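You operate a simulated robot arm through the tools that you are given. There is no shell and no other tool.

You are at the controls of a simulated two-armed robot. One attempt, no reset.

Task
Swap the sodden paper under the cup dumplings for the cabbage leaf.
Fine: rest the dumplings on the beige mat, lay the brown paper on the steel saucer, leaf flat, dumplings back in; keep the spinach lever shut; drop nothing.

The check looks at the end state, three seconds after you hand in, the way a careful person would. Anything else that was tipped, shoved, dropped, spilled or broken makes it a failure.

Robot
Two 7-joint arms with two-finger parallel grippers on one trunk, on a base that moves. Base frame: it is fixed to the floor where the robot stands at the start and does not move with it; the origin is under the middle of the robot, x ahead of it, y to its left, z up. Units: cm, rad, N and s.
The left shoulder is at the start at [3.4, 10.1, 121.1], the right one opposite. With the tool pointing down near the work surface each hand reaches from about 20 to 52 cm from the robot's upright axis, wherever it stands, measured 20 degrees to its own side. Places, roughly: bamboo basket with a cream tab (16x20x7 cm) [0, 340, 90]; black bar lever by the chive plate [-60, 280, 90]; black bar lever by the corn plate [-80, 240, 90]; black bar lever by the leek plate [-130, 180, 90]; black bar lever by the radish plate [-160, 140, 90]; black bar lever by the spinach plate [-20, 340, 90]; black bar lever by the taro plate [-100, 220, 90]; black bar lever by the wide plate [-50, 300, 90]; brown paper round [0, 350, 100]; face of the steel saucer [0, 300, 90]; green cabbage leaf [0, 325, 75]; inside of the bamboo basket with a cream tab [0, 340, 90]; mat [-20, 310, 90]; steel well by the spinach plate [0, 340, 90]; white cup dumplings [0, 350, 100]. Payload 2.4 kg a hand.
Tool frame (each hand has its own): the origin (TCP) lies between the finger pads and is the grasp point; the fingertips stand 2.4 cm ahead of it; z points along the fingers, y is the line along which they close. The gripper opens to 6.8 cm. The fingers are 1.7 cm wide and 1 cm thick; the gripper's body (4 by 7 cm) begins 4.1 cm behind the TCP.
Orientation is that of the tool frame in the base frame, as [roll, pitch, yaw] about the fixed x, y, z axes, in that order (R = Rz(yaw) Ry(pitch) Rx(roll)). With the fingers straight down and closing along the base's y, the tool's x points along the base's -x, its y along +y and its z along -z.

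Tools
- The arms move only by the tool nudge_tool. It takes "left_rows", "right_rows" or both (then of equal length, played together; a hand with none holds still); each is a list of rows, each an object of numbers (a shift or turn left out is 0, a gripper value left out holds the last): "x", "y", "z": the shift along the tool's x, y, z in cm; "rx", "ry", "rz": the turn, a rotation vector about the tool's x, y, z in rad. In form: [{"x": .., "y": .., "z": .., "rx": .., "ry": .., "rz": ..}, ...]. A call has 1 to 20 rows; each row shifts and turns the commanded pose from where the row before left it, along the tool's axes as they then stand. "left_hand" and "right_hand" are, for a hand that has rows, the finger opening in cm, from 0 to 6.8, set as the call begins (left out, the last holds). A row lasts 0.2 s, in which the tool goes at most 5 cm and 0.15 rad; a call with a longer step from one row to the next is refused whole, and so is a gripper value outside its range. A pose out of reach is approached as far as the arm can. The call stops where the force on the tool passes 40 N (or 10 N more than at its start, if that is more) or the arm is blocked; 0.2 s more then pass. Each finger travels about 7.2 cm/s and halts on what it meets, pressing with about 24 N; the grip force reading is that of the motor and also rises with nothing between the fingers. The clock runs only during rows and for 0.2 s after the last one: add rows that do not move to give the fingers time. The reply holds the time, the measured pose of the TCP, the force on the tool along the base axes, the opening and the grip force, in the units named above and with some noise, with the torque about the TCP (base axes, N m) and any sound that the robot's microphone picked up, and new pictures: "views" is both (left out), scene, wrist or none (wrist: the cameras of the hands that moved).
- Cameras (640 x 400 px; columns grow to the right, rows downward): "scene" is now at [11.82, 0.61, 137.18]; the picture's right is [0.06, -1.00, 0.00], its down [-0.56, -0.03, -0.83] and it looks along [0.82, 0.05, -0.56] (base axes); focal length 262 px, centre (320, 200). "left" rides on the left gripper at [8.4, -1.1, -7.5] in its tool frame; the picture's right is [0.13, 0.99, 0.00], its down [-0.60, 0.08, -0.79] and it looks along [-0.79, 0.10, 0.61] (tool axes); focal length 251 px, centre (320, 200). "right" rides on the right gripper at [8.4, 1.1, -7.5] in its tool frame; the picture's right is [-0.13, 0.99, 0.00], its down [-0.60, -0.08, -0.79] and it looks along [-0.79, -0.10, 0.61] (tool axes); focal length 251 px, centre (320, 200). There is no depth. A picture from a camera that has moved, and an enlarged one, comes with that camera's place and axes in the base frame and with its lens.
- slide_trunk(by): moves the trunk up (or, below 0, down) by that many cm; the arms and the scene camera ride with it, the base frame stays. It gives what a move gives, with no picture.
- steer(legs): drives the robot by 1 to 6 legs, each [ahead, left, turn to the left] in cm, cm and rad, along the robot's own axes; the way and the turn of a leg run together, so that a leg with both is an arc; at most 150 cm and 3.142 rad a leg. The arms and the cameras ride along, it lands a little off, and it stops where it bumps. It gives what a move gives, and a new picture of the scene camera.
- pan_tilt(pan, tilt): turns the head with the scene camera to pan (to the left, within 1.501 rad either way) and tilt (down, from -0.506 to 1.204), counted from straight ahead of the robot (the tilt from the chest, where the trunk bows). It gives what a move gives, and a new picture of the scene camera.
- zoom(camera, box): a new picture of the part [left, top, right, bottom] of that camera's present view, enlarged. The clock stands still meanwhile.
- job_done(): hands the job in; it is judged then, once.

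Nothing tells you exact positions but the pictures and the camera data. Unless the task says otherwise, let go and move clear before handing in.

The tools are called after "Request:" as name(argument=value, ...) on one line, values as JSON. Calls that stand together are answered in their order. nudge_tool: Moves the arms, as the interface text tells. Its arguments: {"type":"object","properties":{"left_rows":{"type":"array","items":{"type":"object","properties":{"x":{"type":"number"},"y":{"type":"number"},"z":{"type":"number"},"rx":{"type":"number"},"ry":{"type":"number"},"rz":{"type":"number"}}}},"left_hand":{"type":"number"},"right_rows":{"type":"array","items":{"type":"object","properties":{"x":{"type":"number"},"y":{"type":"number"},"z":{"type":"number"},"rx":{"type":"number"},"ry":{"type":"number"},"rz":{"type":"number"}}}},"right_hand":{"type":"number"},"views":{"type":"string","enum":["both","scene","wrist","none"]}},"required":[]} The other tools are called the same way: slide_trunk (by) moves the trunk up or down; steer (legs) drives the base; pan_tilt (pan, tilt) turns the head that bears the scene camera; zoom (camera, box) takes an enlarged picture of a part of a camera's view; job_done () hands the job in.

At the start:

```text
time_s: 0.0
left_position: [42.7, 14.79, 110.22]
left_ee_rot: [3.141, -0.001, -3.14]
left_wrist_force: [0.1, 0.8, 0.5]
left_torque: [-0.01, -0.01, -0.02]
left_finger_gap: 6.78
left_finger_force: 0.1
right_position: [42.61, -15.16, 114.16]
right_ee_rot: [3.142, -0.001, 3.141]
right_wrist_force: [-0.4, 0.0, -0.8]
right_torque: [0.02, -0.01, 0.0]
right_finger_gap: 6.78
right_finger_force: 0.1
trunk travel left (down, up): [-42.5, 42.4]
robot x, y, heading: [0.2, -0.27, 0.001]
head pan, tilt (commanded): [0.059, 0.6]
```

scene: 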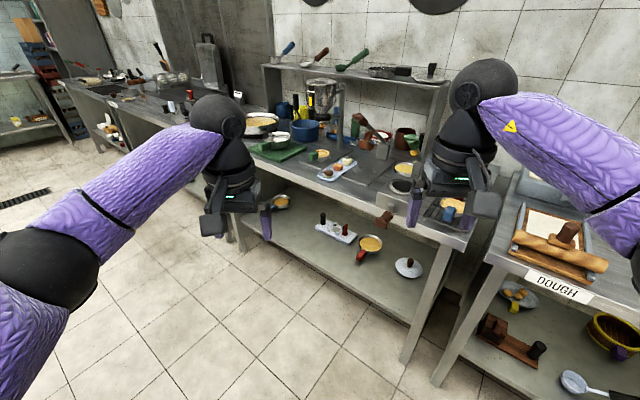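
right: 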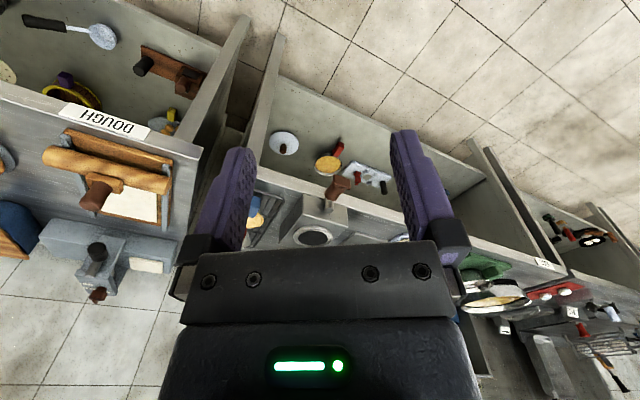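
left: 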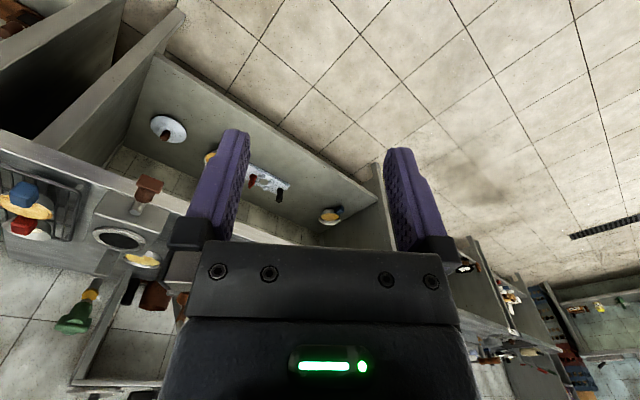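

I see a kitchen counter ahead of me, but the work is listed about 3.4 m to my left. I'll turn the head that way and look before driving.

Request:
pan_tilt(pan=1.5, tilt=0.3)

```text
time_s: 1.6
left_position: [42.67, 14.71, 110.35]
left_ee_rot: [3.141, -0.002, 3.141]
left_wrist_force: [0.2, -0.9, 0.0]
left_torque: [0.03, -0.03, -0.01]
left_finger_gap: 6.8
left_finger_force: 0.1
right_position: [42.52, -15.17, 114.05]
right_ee_rot: [3.141, 0.0, 3.141]
right_wrist_force: [0.0, -0.2, 0.1]
right_torque: [-0.02, -0.02, 0.01]
right_finger_gap: 6.79
right_finger_force: 0.0
trunk travel left (down, up): [-42.5, 42.4]
robot x, y, heading: [0.46, -0.39, 0.001]
head pan, tilt (commanded): [1.499, 0.3]
camera scene: at [3.67, 9.4, 139.93], right [1.0, -0.07, 0.0], down [-0.02, -0.3, -0.96], along [0.07, 0.95, -0.3], focal length 262 px, centre (320, 200)
```

scene: 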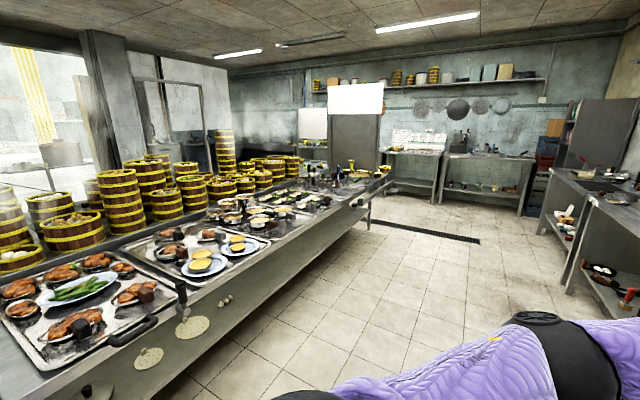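

The long service counter runs off to my left, and the places listed put the spinach well near its far end. I'll zoom in there.

Request:
zoom(camera="scene", box=[220, 130, 410, 249])

Request:
zoom(camera="scene", box=[0, 130, 320, 330])

```text
3.36 times, centred on (315, 190) of scene
camera zoom: at [3.67, 9.4, 139.93], right [1.0, -0.07, 0.0], down [-0.02, -0.3, -0.96], along [0.07, 0.95, -0.3], focal length 882 px, centre (337, 235)
```

zoom: 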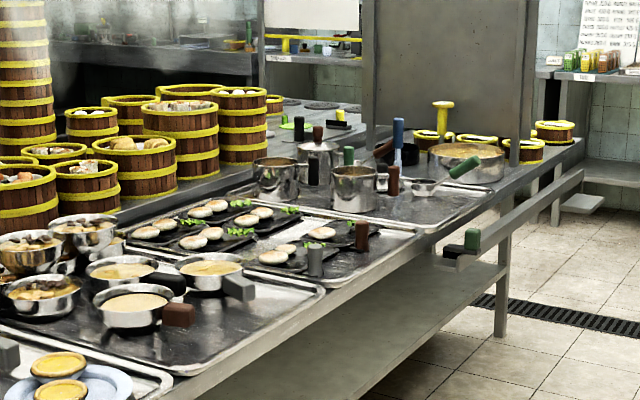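

```text
2.00 times, centred on (160, 230) of scene
camera zoom: at [3.67, 9.4, 139.93], right [1.0, -0.07, 0.0], down [-0.02, -0.3, -0.96], along [0.07, 0.95, -0.3], focal length 525 px, centre (640, 140)
```

zoom: 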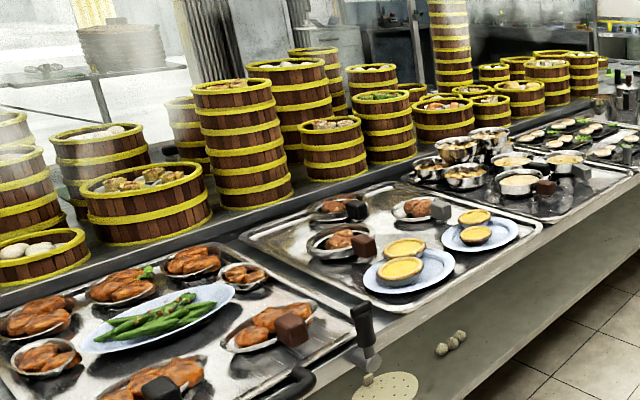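

The counter's front edge runs diagonally at about 55° to my axis and roughly 65 cm from me. I'll turn parallel to it, drive part of the way along the aisle and look again.

Request:
steer(legs=[[0, 0, 0.96], [100, 0, 0]])

Request:
pan_tilt(pan=0.6, tilt=0.35)

```text
time_s: 9.2
left_position: [69.87, 126.03, 110.25]
left_ee_rot: [-3.141, -0.003, -2.181]
left_wrist_force: [-0.9, -0.8, 0.1]
left_torque: [0.02, 0.01, -0.01]
left_finger_gap: 6.79
left_finger_force: 0.0
right_position: [94.23, 108.83, 113.98]
right_ee_rot: [-3.141, -0.001, -2.182]
right_wrist_force: [0.4, -0.1, -0.3]
right_torque: [-0.01, -0.02, 0.0]
right_finger_gap: 6.8
right_finger_force: 0.1
trunk travel left (down, up): [-42.5, 42.4]
robot x, y, heading: [57.48, 82.61, 0.96]
head pan, tilt (commanded): [1.499, 0.3]
camera scene: at [52.04, 90.88, 139.93], right [0.63, 0.78, 0.0], down [0.23, -0.19, -0.96], along [-0.74, 0.6, -0.3], focal length 262 px, centre (320, 200)
```

scene: 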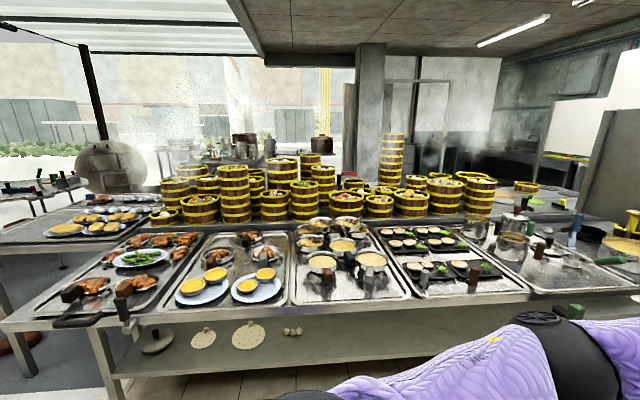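

```text
time_s: 10.4
left_position: [69.87, 126.0, 110.11]
left_ee_rot: [3.141, 0.0, -2.18]
left_wrist_force: [-0.5, -0.1, -0.2]
left_torque: [0.01, 0.0, -0.03]
left_finger_gap: 6.77
left_finger_force: 0.1
right_position: [94.35, 108.81, 114.18]
right_ee_rot: [3.142, 0.0, -2.181]
right_wrist_force: [-0.2, 0.6, -1.1]
right_torque: [-0.02, -0.03, -0.01]
right_finger_gap: 6.79
right_finger_force: 0.1
trunk travel left (down, up): [-42.5, 42.4]
robot x, y, heading: [57.45, 82.48, 0.957]
head pan, tilt (commanded): [0.6, 0.351]
camera scene: at [59.36, 94.29, 139.46], right [1.0, -0.01, 0.0], down [0.0, -0.34, -0.94], along [0.01, 0.94, -0.34], focal length 262 px, centre (320, 200)
```

scene: 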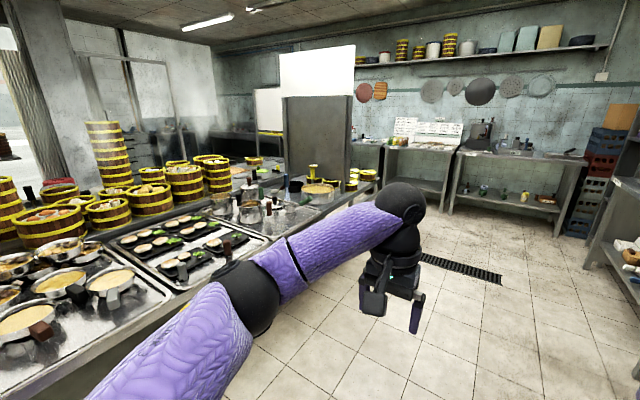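

The target spot projects to about (255,161), just left of the grey partition. I'll zoom in there.

Request:
zoom(camera="scene", box=[150, 110, 342, 230])

```text
3.33 times, centred on (246, 170) of scene
camera zoom: at [59.36, 94.29, 139.46], right [1.0, -0.01, 0.0], down [0.0, -0.34, -0.94], along [0.01, 0.94, -0.34], focal length 874 px, centre (567, 300)
```

zoom: 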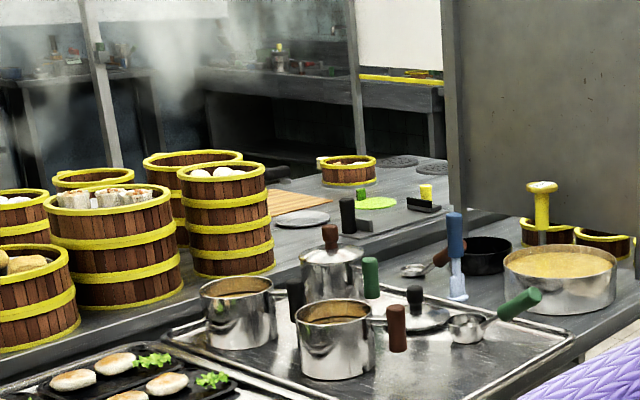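

I can see the basket, steel saucer, slatted mat and green leaf on the rear counter, beside the partition and behind the baskets. I'll drive further along the aisle to find where the robot can stand.

Request:
steer(legs=[[130, 0, 0]])

Request:
pan_tilt(pan=1.2, tilt=0.35)

```text
time_s: 16.9
left_position: [143.51, 231.23, 110.21]
left_ee_rot: [-3.141, -0.002, -2.182]
left_wrist_force: [1.1, -0.3, -0.2]
left_torque: [0.03, -0.02, 0.0]
left_finger_gap: 6.8
left_finger_force: 0.0
right_position: [167.96, 213.94, 114.14]
right_ee_rot: [3.141, -0.001, -2.182]
right_wrist_force: [-0.1, -1.1, -0.2]
right_torque: [-0.01, -0.02, -0.03]
right_finger_gap: 6.81
right_finger_force: 0.0
trunk travel left (down, up): [-42.5, 42.4]
robot x, y, heading: [130.78, 187.76, 0.96]
head pan, tilt (commanded): [0.6, 0.351]
camera scene: at [132.96, 199.51, 139.45], right [1.0, -0.01, 0.0], down [0.0, -0.34, -0.94], along [0.01, 0.94, -0.34], focal length 262 px, centre (320, 200)
```

scene: 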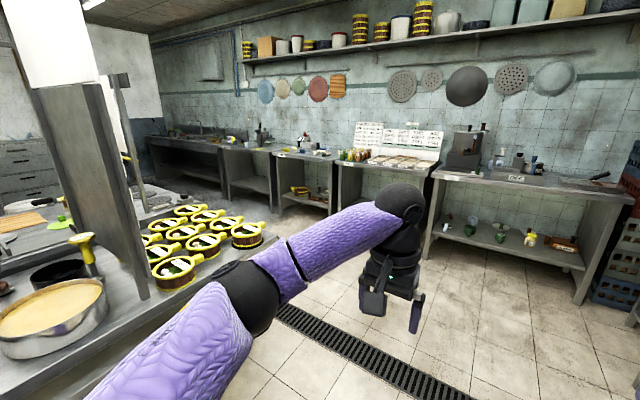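

```text
time_s: 17.9
left_position: [143.48, 231.13, 110.32]
left_ee_rot: [3.141, 0.0, -2.181]
left_wrist_force: [-0.2, -0.4, -0.1]
left_torque: [-0.01, -0.02, -0.02]
left_finger_gap: 6.81
left_finger_force: 0.3
right_position: [167.92, 213.98, 114.07]
right_ee_rot: [-3.141, 0.0, -2.182]
right_wrist_force: [-0.2, 0.2, -0.4]
right_torque: [-0.01, -0.02, -0.02]
right_finger_gap: 6.81
right_finger_force: 0.0
trunk travel left (down, up): [-42.5, 42.4]
robot x, y, heading: [131.16, 187.81, 0.96]
head pan, tilt (commanded): [1.201, 0.351]
camera scene: at [127.68, 197.93, 139.46], right [0.83, 0.56, 0.0], down [0.19, -0.29, -0.94], along [-0.52, 0.78, -0.34], focal length 262 px, centre (320, 200)
```

scene: 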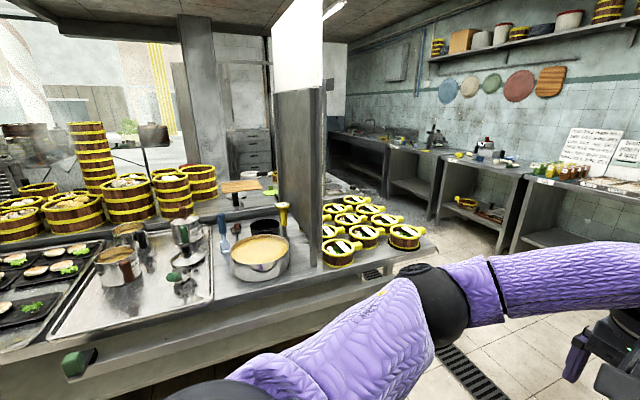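

The counter's far end has a wide corridor beyond it, in front of the wall counters. I'll go round that end and look back at the work from there.

Request:
steer(legs=[[150, 0, 0], [20, 0, 0], [0, 0, 1.57]])

Request:
pan_tilt(pan=0.5, tilt=0.4)

```text
time_s: 30.4
left_position: [184.72, 338.89, 110.39]
left_ee_rot: [3.14, -0.001, -0.6]
left_wrist_force: [0.2, 0.3, 0.6]
left_torque: [-0.01, -0.03, 0.02]
left_finger_gap: 6.78
left_finger_force: 0.0
right_position: [201.91, 363.52, 114.11]
right_ee_rot: [-3.141, 0.0, -0.602]
right_wrist_force: [0.5, -0.6, -0.4]
right_torque: [0.01, 0.01, -0.01]
right_finger_gap: 6.78
right_finger_force: 0.1
trunk travel left (down, up): [-42.5, 42.4]
robot x, y, heading: [228.32, 326.82, 2.54]
head pan, tilt (commanded): [1.201, 0.351]
camera scene: at [218.55, 323.38, 139.46], right [-0.57, 0.82, 0.0], down [0.28, 0.19, -0.94], along [-0.77, -0.53, -0.34], focal length 262 px, centre (320, 200)
```

scene: 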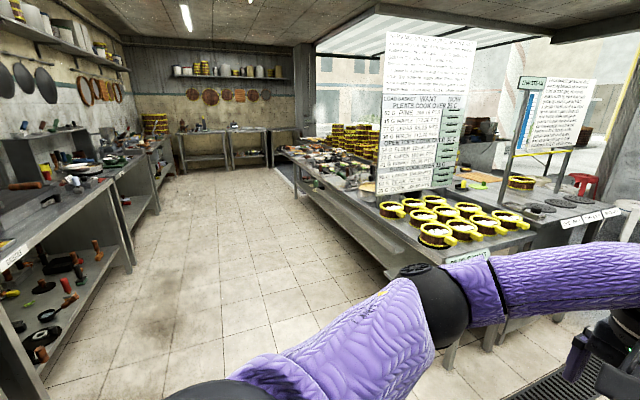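

```text
time_s: 31.4
left_position: [184.83, 339.08, 110.33]
left_ee_rot: [-3.141, -0.001, -0.6]
left_wrist_force: [0.0, -0.6, 0.4]
left_torque: [0.0, -0.01, 0.0]
left_finger_gap: 6.81
left_finger_force: 0.0
right_position: [201.86, 363.47, 114.21]
right_ee_rot: [3.142, 0.001, -0.599]
right_wrist_force: [0.2, 0.4, 0.0]
right_torque: [0.03, -0.01, -0.05]
right_finger_gap: 6.81
right_finger_force: 0.1
trunk travel left (down, up): [-42.5, 42.4]
robot x, y, heading: [228.48, 327.07, 2.541]
head pan, tilt (commanded): [0.499, 0.4]
camera scene: at [217.01, 329.57, 139.0], right [0.1, 0.99, 0.0], down [0.39, -0.04, -0.92], along [-0.92, 0.09, -0.39], focal length 262 px, centre (320, 200)
```

scene: 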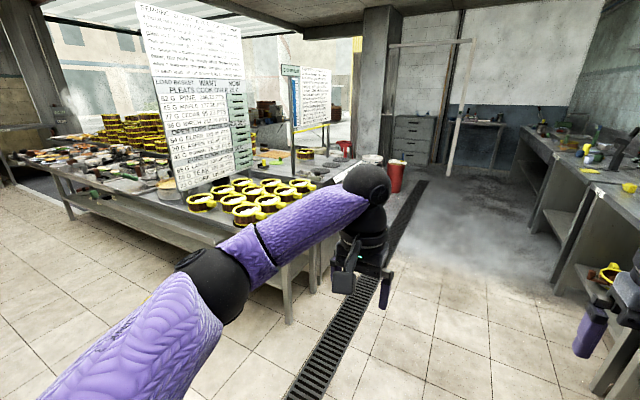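

A printed sign hangs on the partition, and it may explain how the steam wells work. I'll read it, along with the second board beyond it.

Request:
zoom(camera="scene", box=[130, 0, 260, 200])

Request:
zoom(camera="scene", box=[230, 60, 400, 190])

Request:
zoom(camera="scene", box=[135, 0, 240, 80])

Request:
zoom(camera="scene", box=[145, 80, 260, 195])

```text
2.00 times, centred on (195, 100) of scene
camera zoom: at [217.01, 329.57, 139.0], right [0.1, 0.99, 0.0], down [0.39, -0.04, -0.92], along [-0.92, 0.09, -0.39], focal length 525 px, centre (570, 400)
```

zoom: 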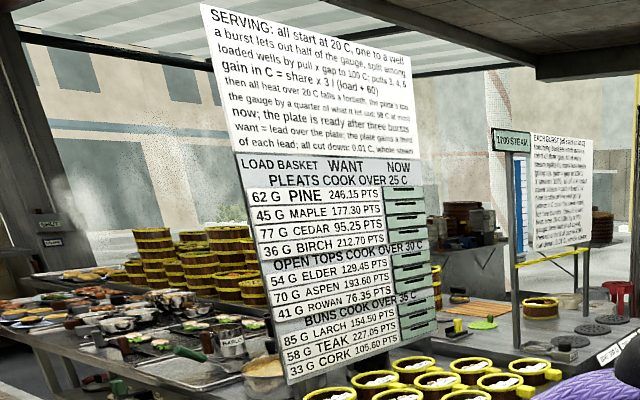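

```text
3.08 times, centred on (315, 125) of scene
camera zoom: at [217.01, 329.57, 139.0], right [0.1, 0.99, 0.0], down [0.39, -0.04, -0.92], along [-0.92, 0.09, -0.39], focal length 807 px, centre (335, 431)
```

zoom: 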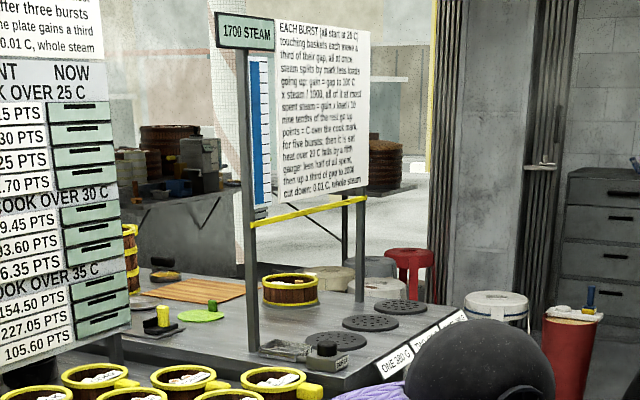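

```text
5.00 times, centred on (188, 40) of scene
camera zoom: at [217.01, 329.57, 139.0], right [0.1, 0.99, 0.0], down [0.39, -0.04, -0.92], along [-0.92, 0.09, -0.39], focal length 1312 px, centre (982, 1000)
```

zoom: 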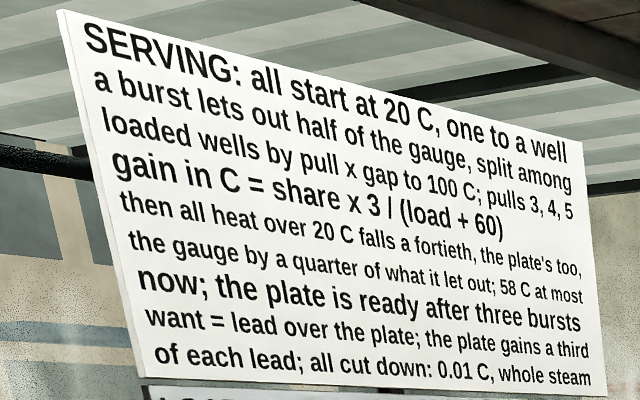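

```text
3.48 times, centred on (202, 138) of scene
camera zoom: at [217.01, 329.57, 139.0], right [0.1, 0.99, 0.0], down [0.39, -0.04, -0.92], along [-0.92, 0.09, -0.39], focal length 912 px, centre (729, 417)
```

zoom: 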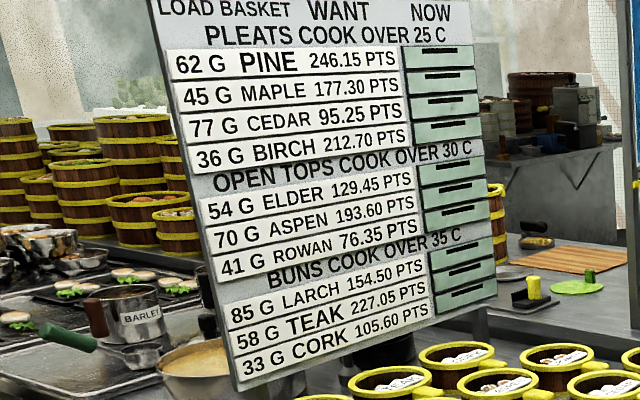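

The sign is about timing steam, which this job doesn't need. Our basket sits at about s=279 cm along the counter, some 50 cm in from its end edge. I'll drive forward past the counter's end to see the back side.

Request:
steer(legs=[[120, 0, 0]])

Request:
pan_tilt(pan=1.0, tilt=0.5)

```text
time_s: 37.5
left_position: [86.32, 406.75, 110.24]
left_ee_rot: [-3.141, -0.003, -0.603]
left_wrist_force: [0.4, 0.5, 0.3]
left_torque: [0.0, 0.02, 0.04]
left_finger_gap: 6.79
left_finger_force: 0.1
right_position: [103.2, 431.19, 114.17]
right_ee_rot: [-3.141, -0.001, -0.602]
right_wrist_force: [0.1, 0.5, -0.2]
right_torque: [-0.03, 0.0, 0.0]
right_finger_gap: 6.81
right_finger_force: 0.2
trunk travel left (down, up): [-42.5, 42.4]
robot x, y, heading: [129.74, 394.72, 2.536]
head pan, tilt (commanded): [0.499, 0.4]
camera scene: at [118.35, 397.28, 139.0], right [0.1, 0.99, 0.0], down [0.39, -0.04, -0.92], along [-0.92, 0.09, -0.39], focal length 262 px, centre (320, 200)
```

scene: 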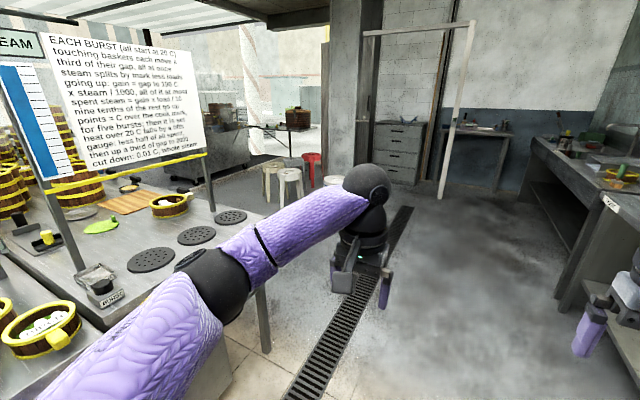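

```text
time_s: 38.4
left_position: [86.2, 406.74, 110.27]
left_ee_rot: [3.141, -0.002, -0.603]
left_wrist_force: [0.4, 0.1, 0.1]
left_torque: [0.0, 0.01, -0.02]
left_finger_gap: 6.79
left_finger_force: 0.0
right_position: [103.29, 431.17, 114.12]
right_ee_rot: [3.141, 0.001, -0.602]
right_wrist_force: [0.6, -0.3, 0.7]
right_torque: [-0.01, -0.01, -0.01]
right_finger_gap: 6.8
right_finger_force: 0.0
trunk travel left (down, up): [-42.5, 42.4]
robot x, y, heading: [129.36, 394.69, 2.536]
head pan, tilt (commanded): [1.0, 0.499]
camera scene: at [119.19, 392.79, 138.09], right [-0.39, 0.92, 0.0], down [0.44, 0.18, -0.88], along [-0.81, -0.34, -0.48], focal length 262 px, centre (320, 200)
```

scene: 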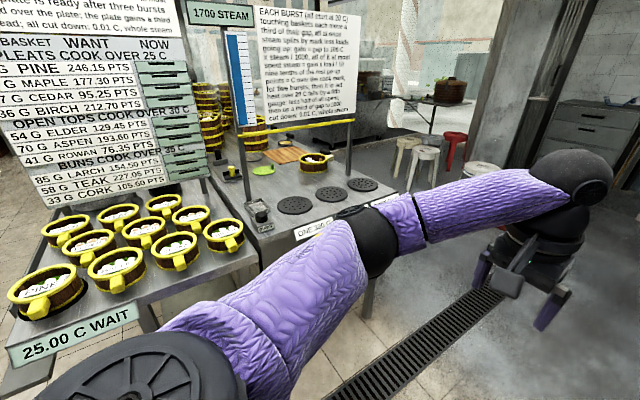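

Now I can see the discs, the sign gantry, the mat, the leaf and the basket together. I'll zoom in on the work area.

Request:
zoom(camera="scene", box=[190, 100, 420, 244])

```text
2.78 times, centred on (305, 172) of scene
camera zoom: at [119.19, 392.79, 138.09], right [-0.39, 0.92, 0.0], down [0.44, 0.18, -0.88], along [-0.81, -0.34, -0.48], focal length 729 px, centre (362, 278)
```

zoom: 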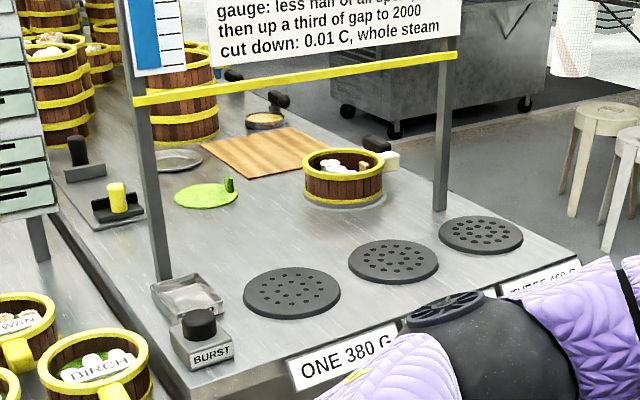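

The layout is now clear. The counter's back edge is at about n=-204, and the spinach lever and basket sit near it with open floor behind. Before going round the back corner I'll check the floor there.

Request:
pan_tilt(pan=0.25, tilt=0.5)

```text
time_s: 39.5
left_position: [86.21, 406.66, 110.22]
left_ee_rot: [3.141, -0.001, -0.603]
left_wrist_force: [-0.2, 0.4, 0.0]
left_torque: [0.0, 0.01, 0.02]
left_finger_gap: 6.78
left_finger_force: 0.1
right_position: [103.21, 431.27, 114.17]
right_ee_rot: [-3.141, -0.001, -0.603]
right_wrist_force: [-0.3, 0.0, -0.2]
right_torque: [0.0, -0.01, 0.0]
right_finger_gap: 6.8
right_finger_force: 0.0
trunk travel left (down, up): [-42.5, 42.4]
robot x, y, heading: [129.7, 394.42, 2.542]
head pan, tilt (commanded): [0.25, 0.499]
camera scene: at [119.04, 399.45, 138.09], right [0.34, 0.94, 0.0], down [0.45, -0.17, -0.88], along [-0.82, 0.3, -0.48], focal length 262 px, centre (320, 200)
```

scene: 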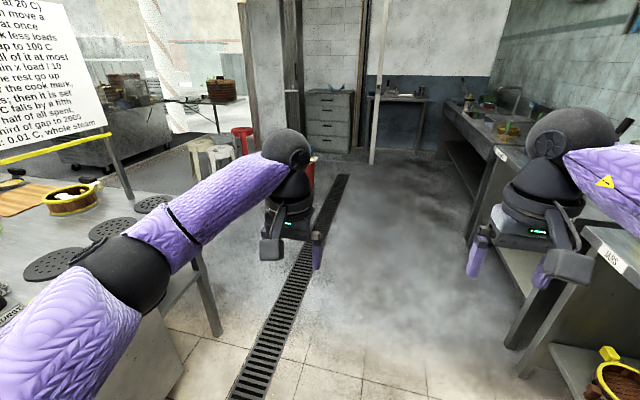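

The aisle behind the counter is clear. I'll drive past the end, turn down the back aisle, and then turn to face the counter.

Request:
steer(legs=[[145, 0, 0], [0, 0, 1.57]])

Request:
pan_tilt(pan=0.6, tilt=0.5)

```text
time_s: 50.5
left_position: [-1.5, 432.63, 110.24]
left_ee_rot: [3.141, -0.001, 0.964]
left_wrist_force: [0.0, 0.6, 0.1]
left_torque: [-0.02, 0.0, 0.01]
left_finger_gap: 6.8
left_finger_force: 0.1
right_position: [-26.01, 449.73, 114.23]
right_ee_rot: [-3.141, 0.001, 0.963]
right_wrist_force: [-0.7, -0.1, 0.3]
right_torque: [-0.02, 0.0, 0.02]
right_finger_gap: 6.82
right_finger_force: 0.0
trunk travel left (down, up): [-42.5, 42.4]
robot x, y, heading: [10.69, 475.99, -2.178]
head pan, tilt (commanded): [0.25, 0.499]
camera scene: at [6.11, 465.29, 138.09], right [-0.94, 0.35, 0.0], down [0.17, 0.45, -0.88], along [-0.31, -0.82, -0.48], focal length 262 px, centre (320, 200)
```

scene: 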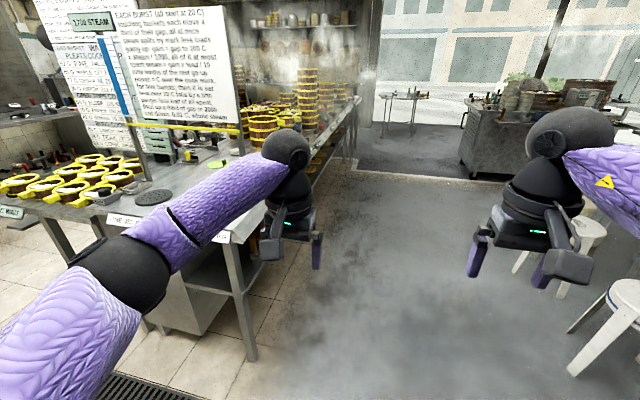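

```text
time_s: 51.3
left_position: [-1.62, 432.59, 110.39]
left_ee_rot: [3.141, 0.0, 0.965]
left_wrist_force: [-0.2, 0.3, 0.1]
left_torque: [-0.01, -0.04, 0.01]
left_finger_gap: 6.77
left_finger_force: 0.0
right_position: [-25.92, 449.51, 114.13]
right_ee_rot: [-3.141, -0.001, 0.965]
right_wrist_force: [-0.1, 0.1, 1.2]
right_torque: [0.02, 0.0, 0.01]
right_finger_gap: 6.82
right_finger_force: 0.1
trunk travel left (down, up): [-42.5, 42.4]
robot x, y, heading: [10.99, 476.23, -2.175]
head pan, tilt (commanded): [0.6, 0.499]
camera scene: at [9.22, 464.72, 138.09], right [-1.0, 0.01, 0.0], down [0.0, 0.48, -0.88], along [-0.01, -0.88, -0.48], focal length 262 px, centre (320, 200)
```

scene: 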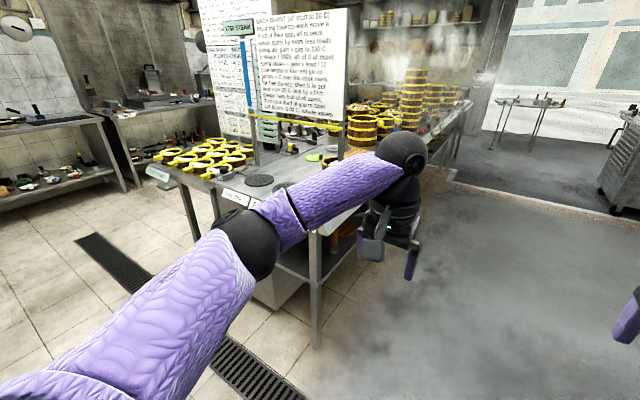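

The back aisle is clear, with the stools about a metre off to the right. I'll drive down it to roughly opposite the work and turn to face the counter.

Request:
steer(legs=[[132, 0, 0], [0, 0, 1.57]])

Request:
pan_tilt(pan=0.1, tilt=0.75)

```text
time_s: 61.8
left_position: [-20.79, 356.45, 110.27]
left_ee_rot: [3.141, 0.0, 2.54]
left_wrist_force: [-0.5, -0.5, 0.0]
left_torque: [0.01, 0.02, -0.02]
left_finger_gap: 6.8
left_finger_force: 0.0
right_position: [-37.68, 331.89, 114.02]
right_ee_rot: [-3.141, 0.0, 2.537]
right_wrist_force: [0.2, -0.1, -0.3]
right_torque: [0.02, -0.01, -0.04]
right_finger_gap: 6.8
right_finger_force: 0.1
trunk travel left (down, up): [-42.5, 42.4]
robot x, y, heading: [-64.25, 368.39, -0.603]
head pan, tilt (commanded): [0.6, 0.499]
camera scene: at [-52.65, 366.92, 138.09], right [0.0, -1.0, 0.0], down [-0.48, 0.0, -0.88], along [0.88, 0.0, -0.48], focal length 262 px, centre (320, 200)
```

scene: 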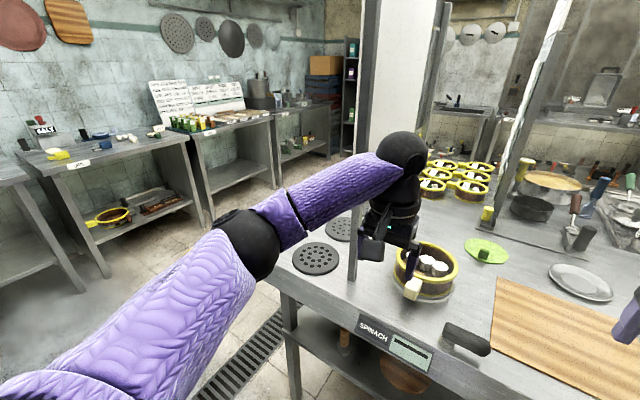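

```text
time_s: 62.7
left_position: [-20.63, 356.26, 110.27]
left_ee_rot: [-3.141, -0.001, 2.539]
left_wrist_force: [0.0, 0.7, -0.3]
left_torque: [0.01, -0.03, -0.01]
left_finger_gap: 6.79
left_finger_force: 0.1
right_position: [-37.79, 331.87, 114.2]
right_ee_rot: [3.14, 0.0, 2.537]
right_wrist_force: [0.4, 0.0, 0.6]
right_torque: [0.05, -0.02, 0.03]
right_finger_gap: 6.8
right_finger_force: 0.0
trunk travel left (down, up): [-42.5, 42.4]
robot x, y, heading: [-63.81, 368.55, -0.602]
head pan, tilt (commanded): [0.099, 0.75]
camera scene: at [-54.49, 362.94, 135.9], right [-0.48, -0.88, 0.0], down [-0.6, 0.33, -0.73], along [0.64, -0.35, -0.68], focal length 262 px, centre (320, 200)
```

scene: 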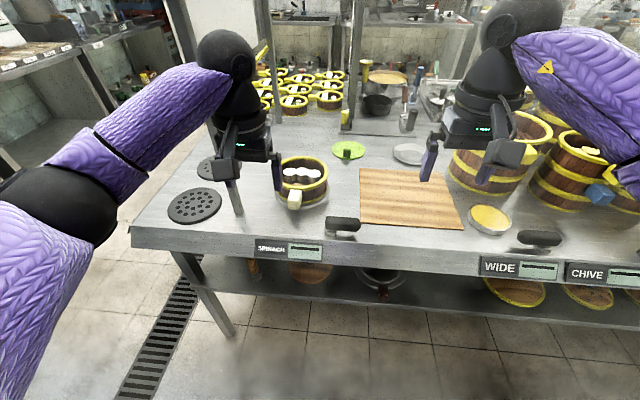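

Everything is now in view: the basket with its cream tab in front, the spinach lever just right of it, the mat, leaf and saucer. I'll zoom in for detail.

Request:
zoom(camera="scene", box=[230, 120, 480, 276])

Request:
zoom(camera="scene", box=[265, 135, 375, 205])

```text
2.56 times, centred on (355, 198) of scene
camera zoom: at [-54.49, 362.94, 135.9], right [-0.48, -0.88, 0.0], down [-0.6, 0.33, -0.73], along [0.64, -0.35, -0.68], focal length 672 px, centre (230, 205)
```

zoom: 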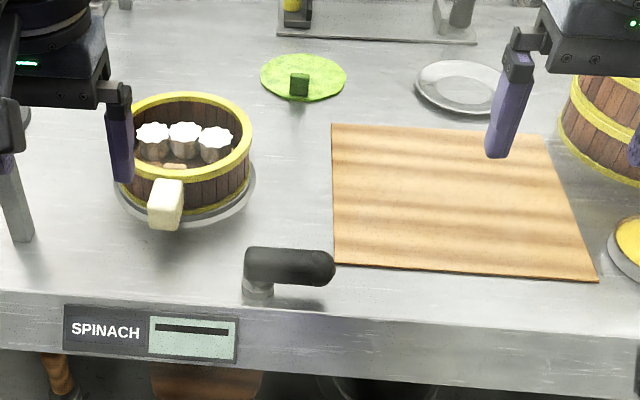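

```text
5.71 times, centred on (320, 170) of scene
camera zoom: at [-54.49, 362.94, 135.9], right [-0.48, -0.88, 0.0], down [-0.6, 0.33, -0.73], along [0.64, -0.35, -0.68], focal length 1499 px, centre (320, 371)
```

zoom: 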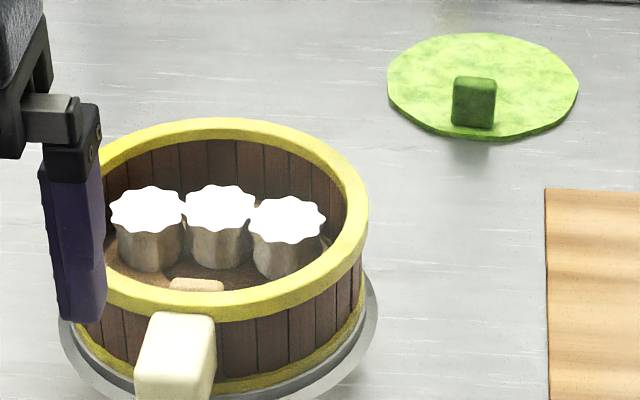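

From two views I put the counter top at about z=84. The basket centre is at (-1,339), the leaf peg at (9,317), the saucer at (-1,297) and the mat centre at (-16,313). I need to get closer, so I'll look straight down to see the robot's own front against the counter.

Request:
pan_tilt(pan=0.0, tilt=1.2)

```text
time_s: 63.6
left_position: [-20.71, 356.37, 110.13]
left_ee_rot: [3.141, -0.002, 2.539]
left_wrist_force: [-0.5, -0.5, 0.3]
left_torque: [-0.02, 0.01, 0.02]
left_finger_gap: 6.81
left_finger_force: 0.1
right_position: [-37.67, 331.91, 114.07]
right_ee_rot: [3.141, 0.001, 2.538]
right_wrist_force: [-0.3, 0.1, -0.3]
right_torque: [0.0, 0.01, -0.02]
right_finger_gap: 6.79
right_finger_force: 0.1
trunk travel left (down, up): [-42.5, 42.4]
robot x, y, heading: [-64.52, 368.36, -0.603]
head pan, tilt (commanded): [0.0, 1.201]
camera scene: at [-57.15, 363.76, 132.72], right [-0.57, -0.82, 0.0], down [-0.77, 0.53, -0.36], along [0.3, -0.21, -0.93], focal length 262 px, centre (320, 200)
```

scene: 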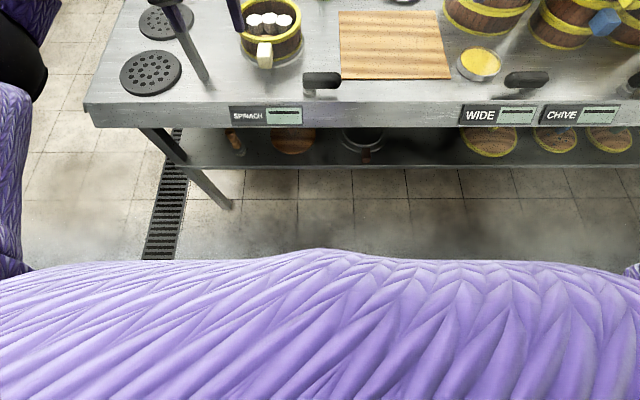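

The counter's front edge is about 52 cm ahead of my axis and I can't see the base from the head camera. I'll turn the left hand around so its wrist camera looks back at the robot's own footprint.

Request:
nudge_tool(left_rows=[{"rz": 0.15}, {"rz": 0.15}, {"rz": 0.15}, {"rz": 0.15}, {"rz": 0.15}, {"rz": 0.15}, {"rz": 0.15}, {"rz": 0.15}, {"rz": 0.15}, {"rz": 0.15}, {"rz": 0.15}, {"rz": 0.15}, {"rz": 0.15}, {"rz": 0.15}, {"rz": 0.15}], views="wrist")

```text
time_s: 64.7
left_position: [-20.67, 356.25, 110.28]
left_ee_rot: [-3.138, 0.008, 1.925]
left_wrist_force: [0.3, -0.9, -0.5]
left_torque: [0.05, -0.09, 0.12]
left_finger_gap: 6.81
left_finger_force: 0.0
right_position: [-37.76, 331.89, 114.17]
right_ee_rot: [-3.141, 0.0, 2.537]
right_wrist_force: [-0.8, 0.7, -0.7]
right_torque: [-0.03, 0.0, -0.01]
right_finger_gap: 6.79
right_finger_force: 0.0
trunk travel left (down, up): [-42.5, 42.4]
robot x, y, heading: [-64.85, 368.46, -0.606]
head pan, tilt (commanded): [0.0, 1.201]
stopped in row 5 (left hand): the force on the tool passed its limit at 84 N (the readings are from after the stop); the commanded pose is now the measured one
camera left: at [-24.57, 363.67, 117.75], right [0.89, 0.47, 0.0], down [0.28, -0.53, 0.8], along [0.37, -0.71, -0.6], focal length 251 px, centre (320, 200)
```

left: 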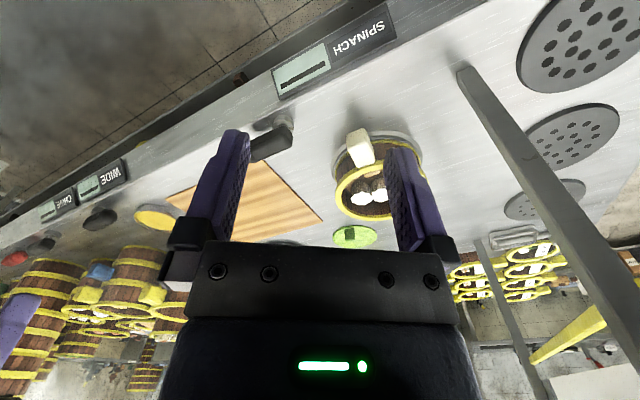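

The turn stopped with a force spike, so the left arm may have touched something, perhaps the gantry. I'll look at it before moving further.

Request:
pan_tilt(pan=0.45, tilt=0.45)

```text
time_s: 65.8
left_position: [-20.73, 356.23, 110.33]
left_ee_rot: [-3.138, 0.009, 1.924]
left_wrist_force: [-0.3, -2.2, -1.6]
left_torque: [0.04, -0.05, 0.09]
left_finger_gap: 6.8
left_finger_force: 0.1
right_position: [-37.83, 331.94, 114.17]
right_ee_rot: [3.141, 0.0, 2.537]
right_wrist_force: [0.3, -0.2, -0.1]
right_torque: [0.0, 0.0, 0.02]
right_finger_gap: 6.79
right_finger_force: 0.0
trunk travel left (down, up): [-42.5, 42.4]
robot x, y, heading: [-64.32, 368.05, -0.604]
head pan, tilt (commanded): [0.45, 0.45]
camera scene: at [-52.67, 365.53, 138.53], right [-0.15, -0.99, 0.0], down [-0.43, 0.07, -0.9], along [0.89, -0.14, -0.44], focal length 262 px, centre (320, 200)
```

scene: 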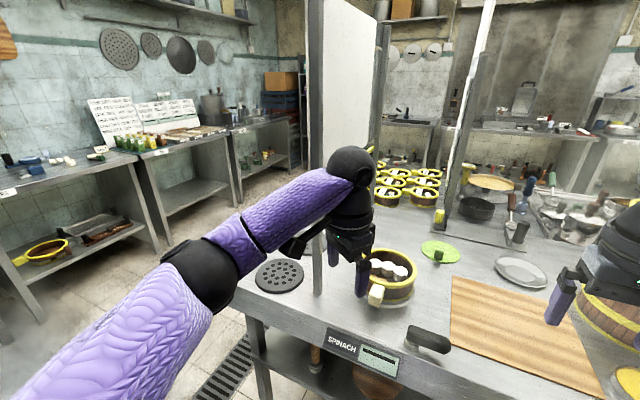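

I see no contact now. The post is about 20 cm from the hand, so it was probably a wrist limit or brushing its own forearm. I'll rotate the other way, more slowly.

Request:
nudge_tool(left_rows=[{"rz": -0.08}, {"rz": -0.1}, {"rz": -0.1}, {"rz": -0.1}, {"rz": -0.1}, {"rz": -0.1}, {"rz": -0.1}, {"rz": -0.1}, {"rz": -0.1}, {"rz": -0.1}, {"rz": -0.1}, {"rz": -0.1}, {"rz": -0.1}, {"rz": -0.1}, {"rz": -0.1}], views="both")

```text
time_s: 69.0
left_position: [-20.81, 356.2, 110.27]
left_ee_rot: [-3.133, -0.003, -2.878]
left_wrist_force: [1.1, 0.3, 0.3]
left_torque: [-0.02, -0.04, 0.03]
left_finger_gap: 6.81
left_finger_force: 0.0
right_position: [-37.75, 331.86, 114.05]
right_ee_rot: [-3.141, -0.001, 2.538]
right_wrist_force: [0.4, 0.8, 0.1]
right_torque: [-0.02, 0.01, -0.03]
right_finger_gap: 6.79
right_finger_force: 0.0
trunk travel left (down, up): [-42.5, 42.4]
robot x, y, heading: [-64.41, 368.12, -0.605]
head pan, tilt (commanded): [0.45, 0.45]
camera scene: at [-52.67, 365.54, 138.54], right [-0.15, -0.99, 0.0], down [-0.43, 0.07, -0.9], along [0.89, -0.14, -0.44], focal length 262 px, centre (320, 200)
camera left: at [-28.46, 352.91, 117.84], right [-0.38, 0.92, -0.01], down [0.56, 0.24, 0.79], along [0.73, 0.3, -0.61], focal length 251 px, centre (320, 200)
```

scene: 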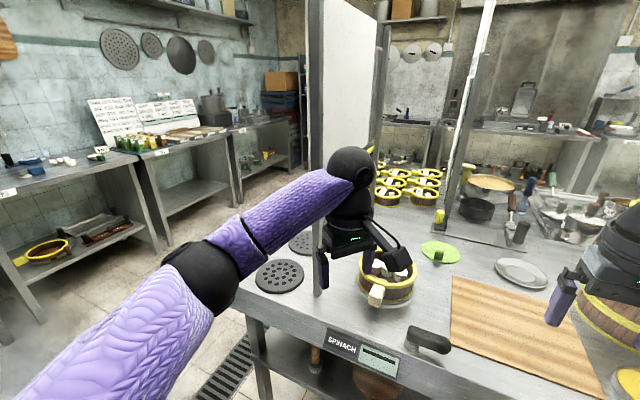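
left: 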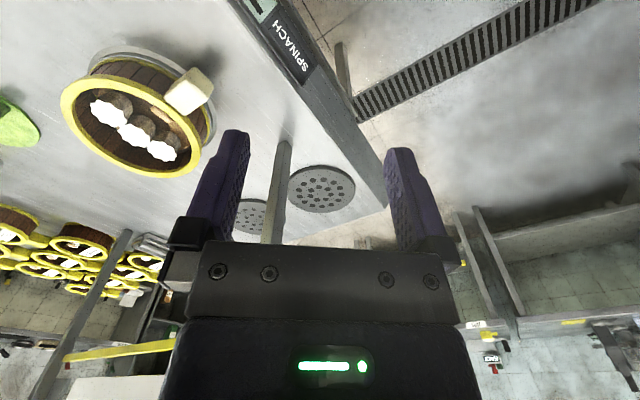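

Turning that way works. Before moving in I'd like to see the robot's base and the counter legs. I'll draw the right hand back and pitch it so its camera looks down at the floor between us.

Request:
nudge_tool(right_rows=[{"x": 1.5, "ry": 0.1}, {"x": 1.49, "z": 0.15, "ry": 0.1}, {"x": 1.47, "z": 0.3, "ry": 0.1}, {"x": 1.43, "z": 0.44, "ry": 0.1}, {"x": 1.38, "z": 0.58, "ry": 0.1}, {"x": 1.32, "z": 0.72, "ry": 0.1}, {"x": 1.24, "z": 0.85, "ry": 0.1}, {"x": 1.15, "z": 0.97, "ry": 0.1}, {"x": 1.05, "z": 1.08, "ry": 0.1}, {"x": 0.93, "z": 1.18, "ry": 0.1}], views="wrist")

```text
time_s: 71.2
left_position: [-20.78, 356.28, 110.31]
left_ee_rot: [-3.134, -0.001, -2.878]
left_wrist_force: [-0.5, 0.6, 0.3]
left_torque: [0.02, 0.02, -0.02]
left_finger_gap: 6.79
left_finger_force: 0.0
right_position: [-50.1, 340.46, 113.98]
right_ee_rot: [-3.141, -1.001, 2.539]
right_wrist_force: [0.5, 0.7, 0.0]
right_torque: [-0.01, 0.0, 0.01]
right_finger_gap: 6.79
right_finger_force: 0.1
trunk travel left (down, up): [-42.5, 42.4]
robot x, y, heading: [-64.22, 368.55, -0.599]
head pan, tilt (commanded): [0.45, 0.45]
camera right: at [-48.13, 340.2, 125.26], right [0.62, 0.78, -0.11], down [0.77, -0.63, -0.08], along [-0.13, -0.03, -0.99], focal length 251 px, centre (320, 200)
```

right: 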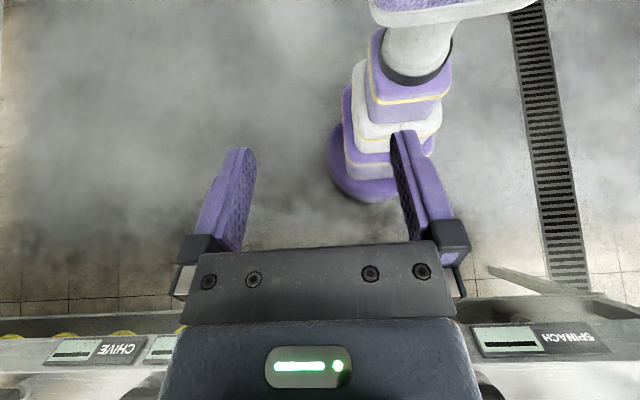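

I can see the base is a low disc about 20 cm in radius and the column is narrow, so advancing about 34 cm is clear of the counter. I'll put the right hand upright again, then shift right 18 cm to keep the left elbow off the gantry post, and go ahead.

Request:
nudge_tool(right_rows=[{"x": -0.43, "z": -0.67, "ry": -0.1}, {"x": -0.5, "z": -0.63, "ry": -0.1}, {"x": -0.56, "z": -0.57, "ry": -0.1}, {"x": -0.61, "z": -0.52, "ry": -0.1}, {"x": -0.66, "z": -0.45, "ry": -0.1}, {"x": -0.7, "z": -0.38, "ry": -0.1}, {"x": -0.74, "z": -0.31, "ry": -0.1}, {"x": -0.76, "z": -0.24, "ry": -0.1}, {"x": -0.78, "z": -0.16, "ry": -0.1}, {"x": -0.8, "z": -0.08, "ry": -0.1}], left_rows=[{"rz": -0.1}, {"rz": -0.1}, {"rz": -0.1}, {"rz": -0.1}, {"rz": -0.1}, {"rz": -0.1}, {"rz": -0.1}, {}, {}, {}], views="none")

Request:
steer(legs=[[0, -18, 0]])

Request:
pan_tilt(pan=0.3, tilt=0.8)

```text
time_s: 73.4
left_position: [-20.68, 356.22, 110.35]
left_ee_rot: [-3.137, -0.007, -2.177]
left_wrist_force: [0.0, 0.7, -0.6]
left_torque: [-0.01, 0.03, 0.04]
left_finger_gap: 6.8
left_finger_force: 0.1
right_position: [-43.62, 335.84, 114.09]
right_ee_rot: [3.141, 0.002, 2.538]
right_wrist_force: [0.5, 0.1, 0.0]
right_torque: [0.0, 0.02, 0.0]
right_finger_gap: 6.81
right_finger_force: 0.2
trunk travel left (down, up): [-42.5, 42.4]
robot x, y, heading: [-64.28, 368.61, -0.607]
head pan, tilt (commanded): [0.45, 0.45]
```

```text
time_s: 74.9
left_position: [-30.79, 341.56, 110.23]
left_ee_rot: [-3.135, -0.006, -2.176]
left_wrist_force: [0.2, -0.5, -0.6]
left_torque: [0.02, 0.03, 0.01]
left_finger_gap: 6.81
left_finger_force: 0.1
right_position: [-53.46, 321.16, 114.09]
right_ee_rot: [3.141, 0.0, 2.543]
right_wrist_force: [-0.2, 0.7, -0.2]
right_torque: [0.02, 0.03, -0.03]
right_finger_gap: 6.79
right_finger_force: 0.1
trunk travel left (down, up): [-42.5, 42.4]
robot x, y, heading: [-74.37, 354.09, -0.602]
head pan, tilt (commanded): [0.45, 0.45]
camera scene: at [-62.82, 350.78, 138.54], right [-0.15, -0.99, 0.0], down [-0.43, 0.07, -0.9], along [0.89, -0.13, -0.44], focal length 262 px, centre (320, 200)
```

scene: 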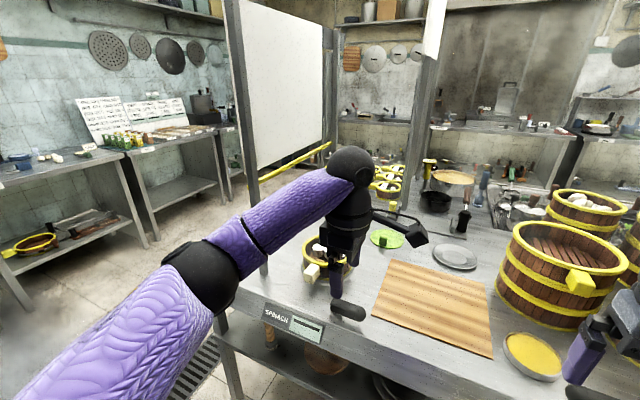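

```text
time_s: 75.7
left_position: [-30.72, 341.51, 110.26]
left_ee_rot: [-3.136, -0.005, -2.176]
left_wrist_force: [-0.2, 0.9, -0.2]
left_torque: [-0.06, 0.0, 0.0]
left_finger_gap: 6.79
left_finger_force: 0.2
right_position: [-53.5, 321.12, 114.06]
right_ee_rot: [3.141, 0.0, 2.541]
right_wrist_force: [-0.2, -0.2, 0.7]
right_torque: [-0.04, 0.03, -0.01]
right_finger_gap: 6.82
right_finger_force: 0.0
trunk travel left (down, up): [-42.5, 42.4]
robot x, y, heading: [-74.32, 353.49, -0.604]
head pan, tilt (commanded): [0.3, 0.799]
camera scene: at [-64.15, 349.84, 135.5], right [-0.3, -0.96, 0.0], down [-0.68, 0.21, -0.7], along [0.67, -0.21, -0.72], focal length 262 px, centre (320, 200)
```

scene: 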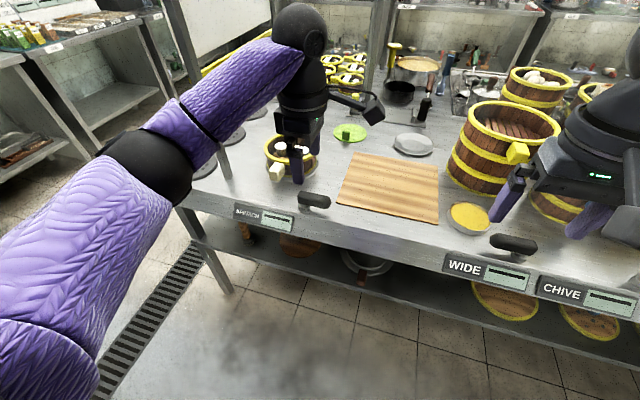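

The wide basket on the right has its rim at about z=100, and my right hand at z=114 clears it. I'll raise that hand a little more and advance in two stages.

Request:
nudge_tool(right_rows=[{"z": -3}, {"z": -3}, {}], views="none")

Request:
steer(legs=[[18, 0, 0]])

```text
time_s: 76.5
left_position: [-30.78, 341.69, 110.14]
left_ee_rot: [-3.137, -0.006, -2.177]
left_wrist_force: [-0.2, 0.6, -0.7]
left_torque: [0.03, -0.04, -0.03]
left_finger_gap: 6.81
left_finger_force: 0.1
right_position: [-53.51, 321.16, 120.11]
right_ee_rot: [3.14, -0.002, 2.54]
right_wrist_force: [-0.1, 0.3, 0.4]
right_torque: [0.01, -0.03, 0.01]
right_finger_gap: 6.83
right_finger_force: 0.1
trunk travel left (down, up): [-42.5, 42.4]
robot x, y, heading: [-74.28, 353.61, -0.601]
head pan, tilt (commanded): [0.3, 0.799]
```

```text
time_s: 78.0
left_position: [-16.09, 331.75, 110.29]
left_ee_rot: [-3.138, -0.007, -2.175]
left_wrist_force: [0.0, 1.2, -0.4]
left_torque: [0.01, 0.07, 0.01]
left_finger_gap: 6.8
left_finger_force: 0.1
right_position: [-38.75, 311.09, 120.03]
right_ee_rot: [3.141, -0.003, 2.544]
right_wrist_force: [0.0, 0.4, 0.3]
right_torque: [-0.01, -0.02, 0.0]
right_finger_gap: 6.81
right_finger_force: 0.1
trunk travel left (down, up): [-42.5, 42.4]
robot x, y, heading: [-59.8, 343.62, -0.594]
head pan, tilt (commanded): [0.3, 0.799]
camera scene: at [-49.47, 339.82, 135.48], right [-0.29, -0.96, 0.0], down [-0.69, 0.21, -0.7], along [0.67, -0.2, -0.72], focal length 262 px, centre (320, 200)
```

scene: 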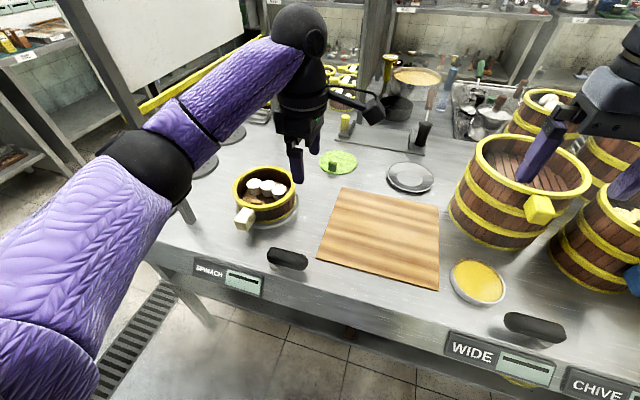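

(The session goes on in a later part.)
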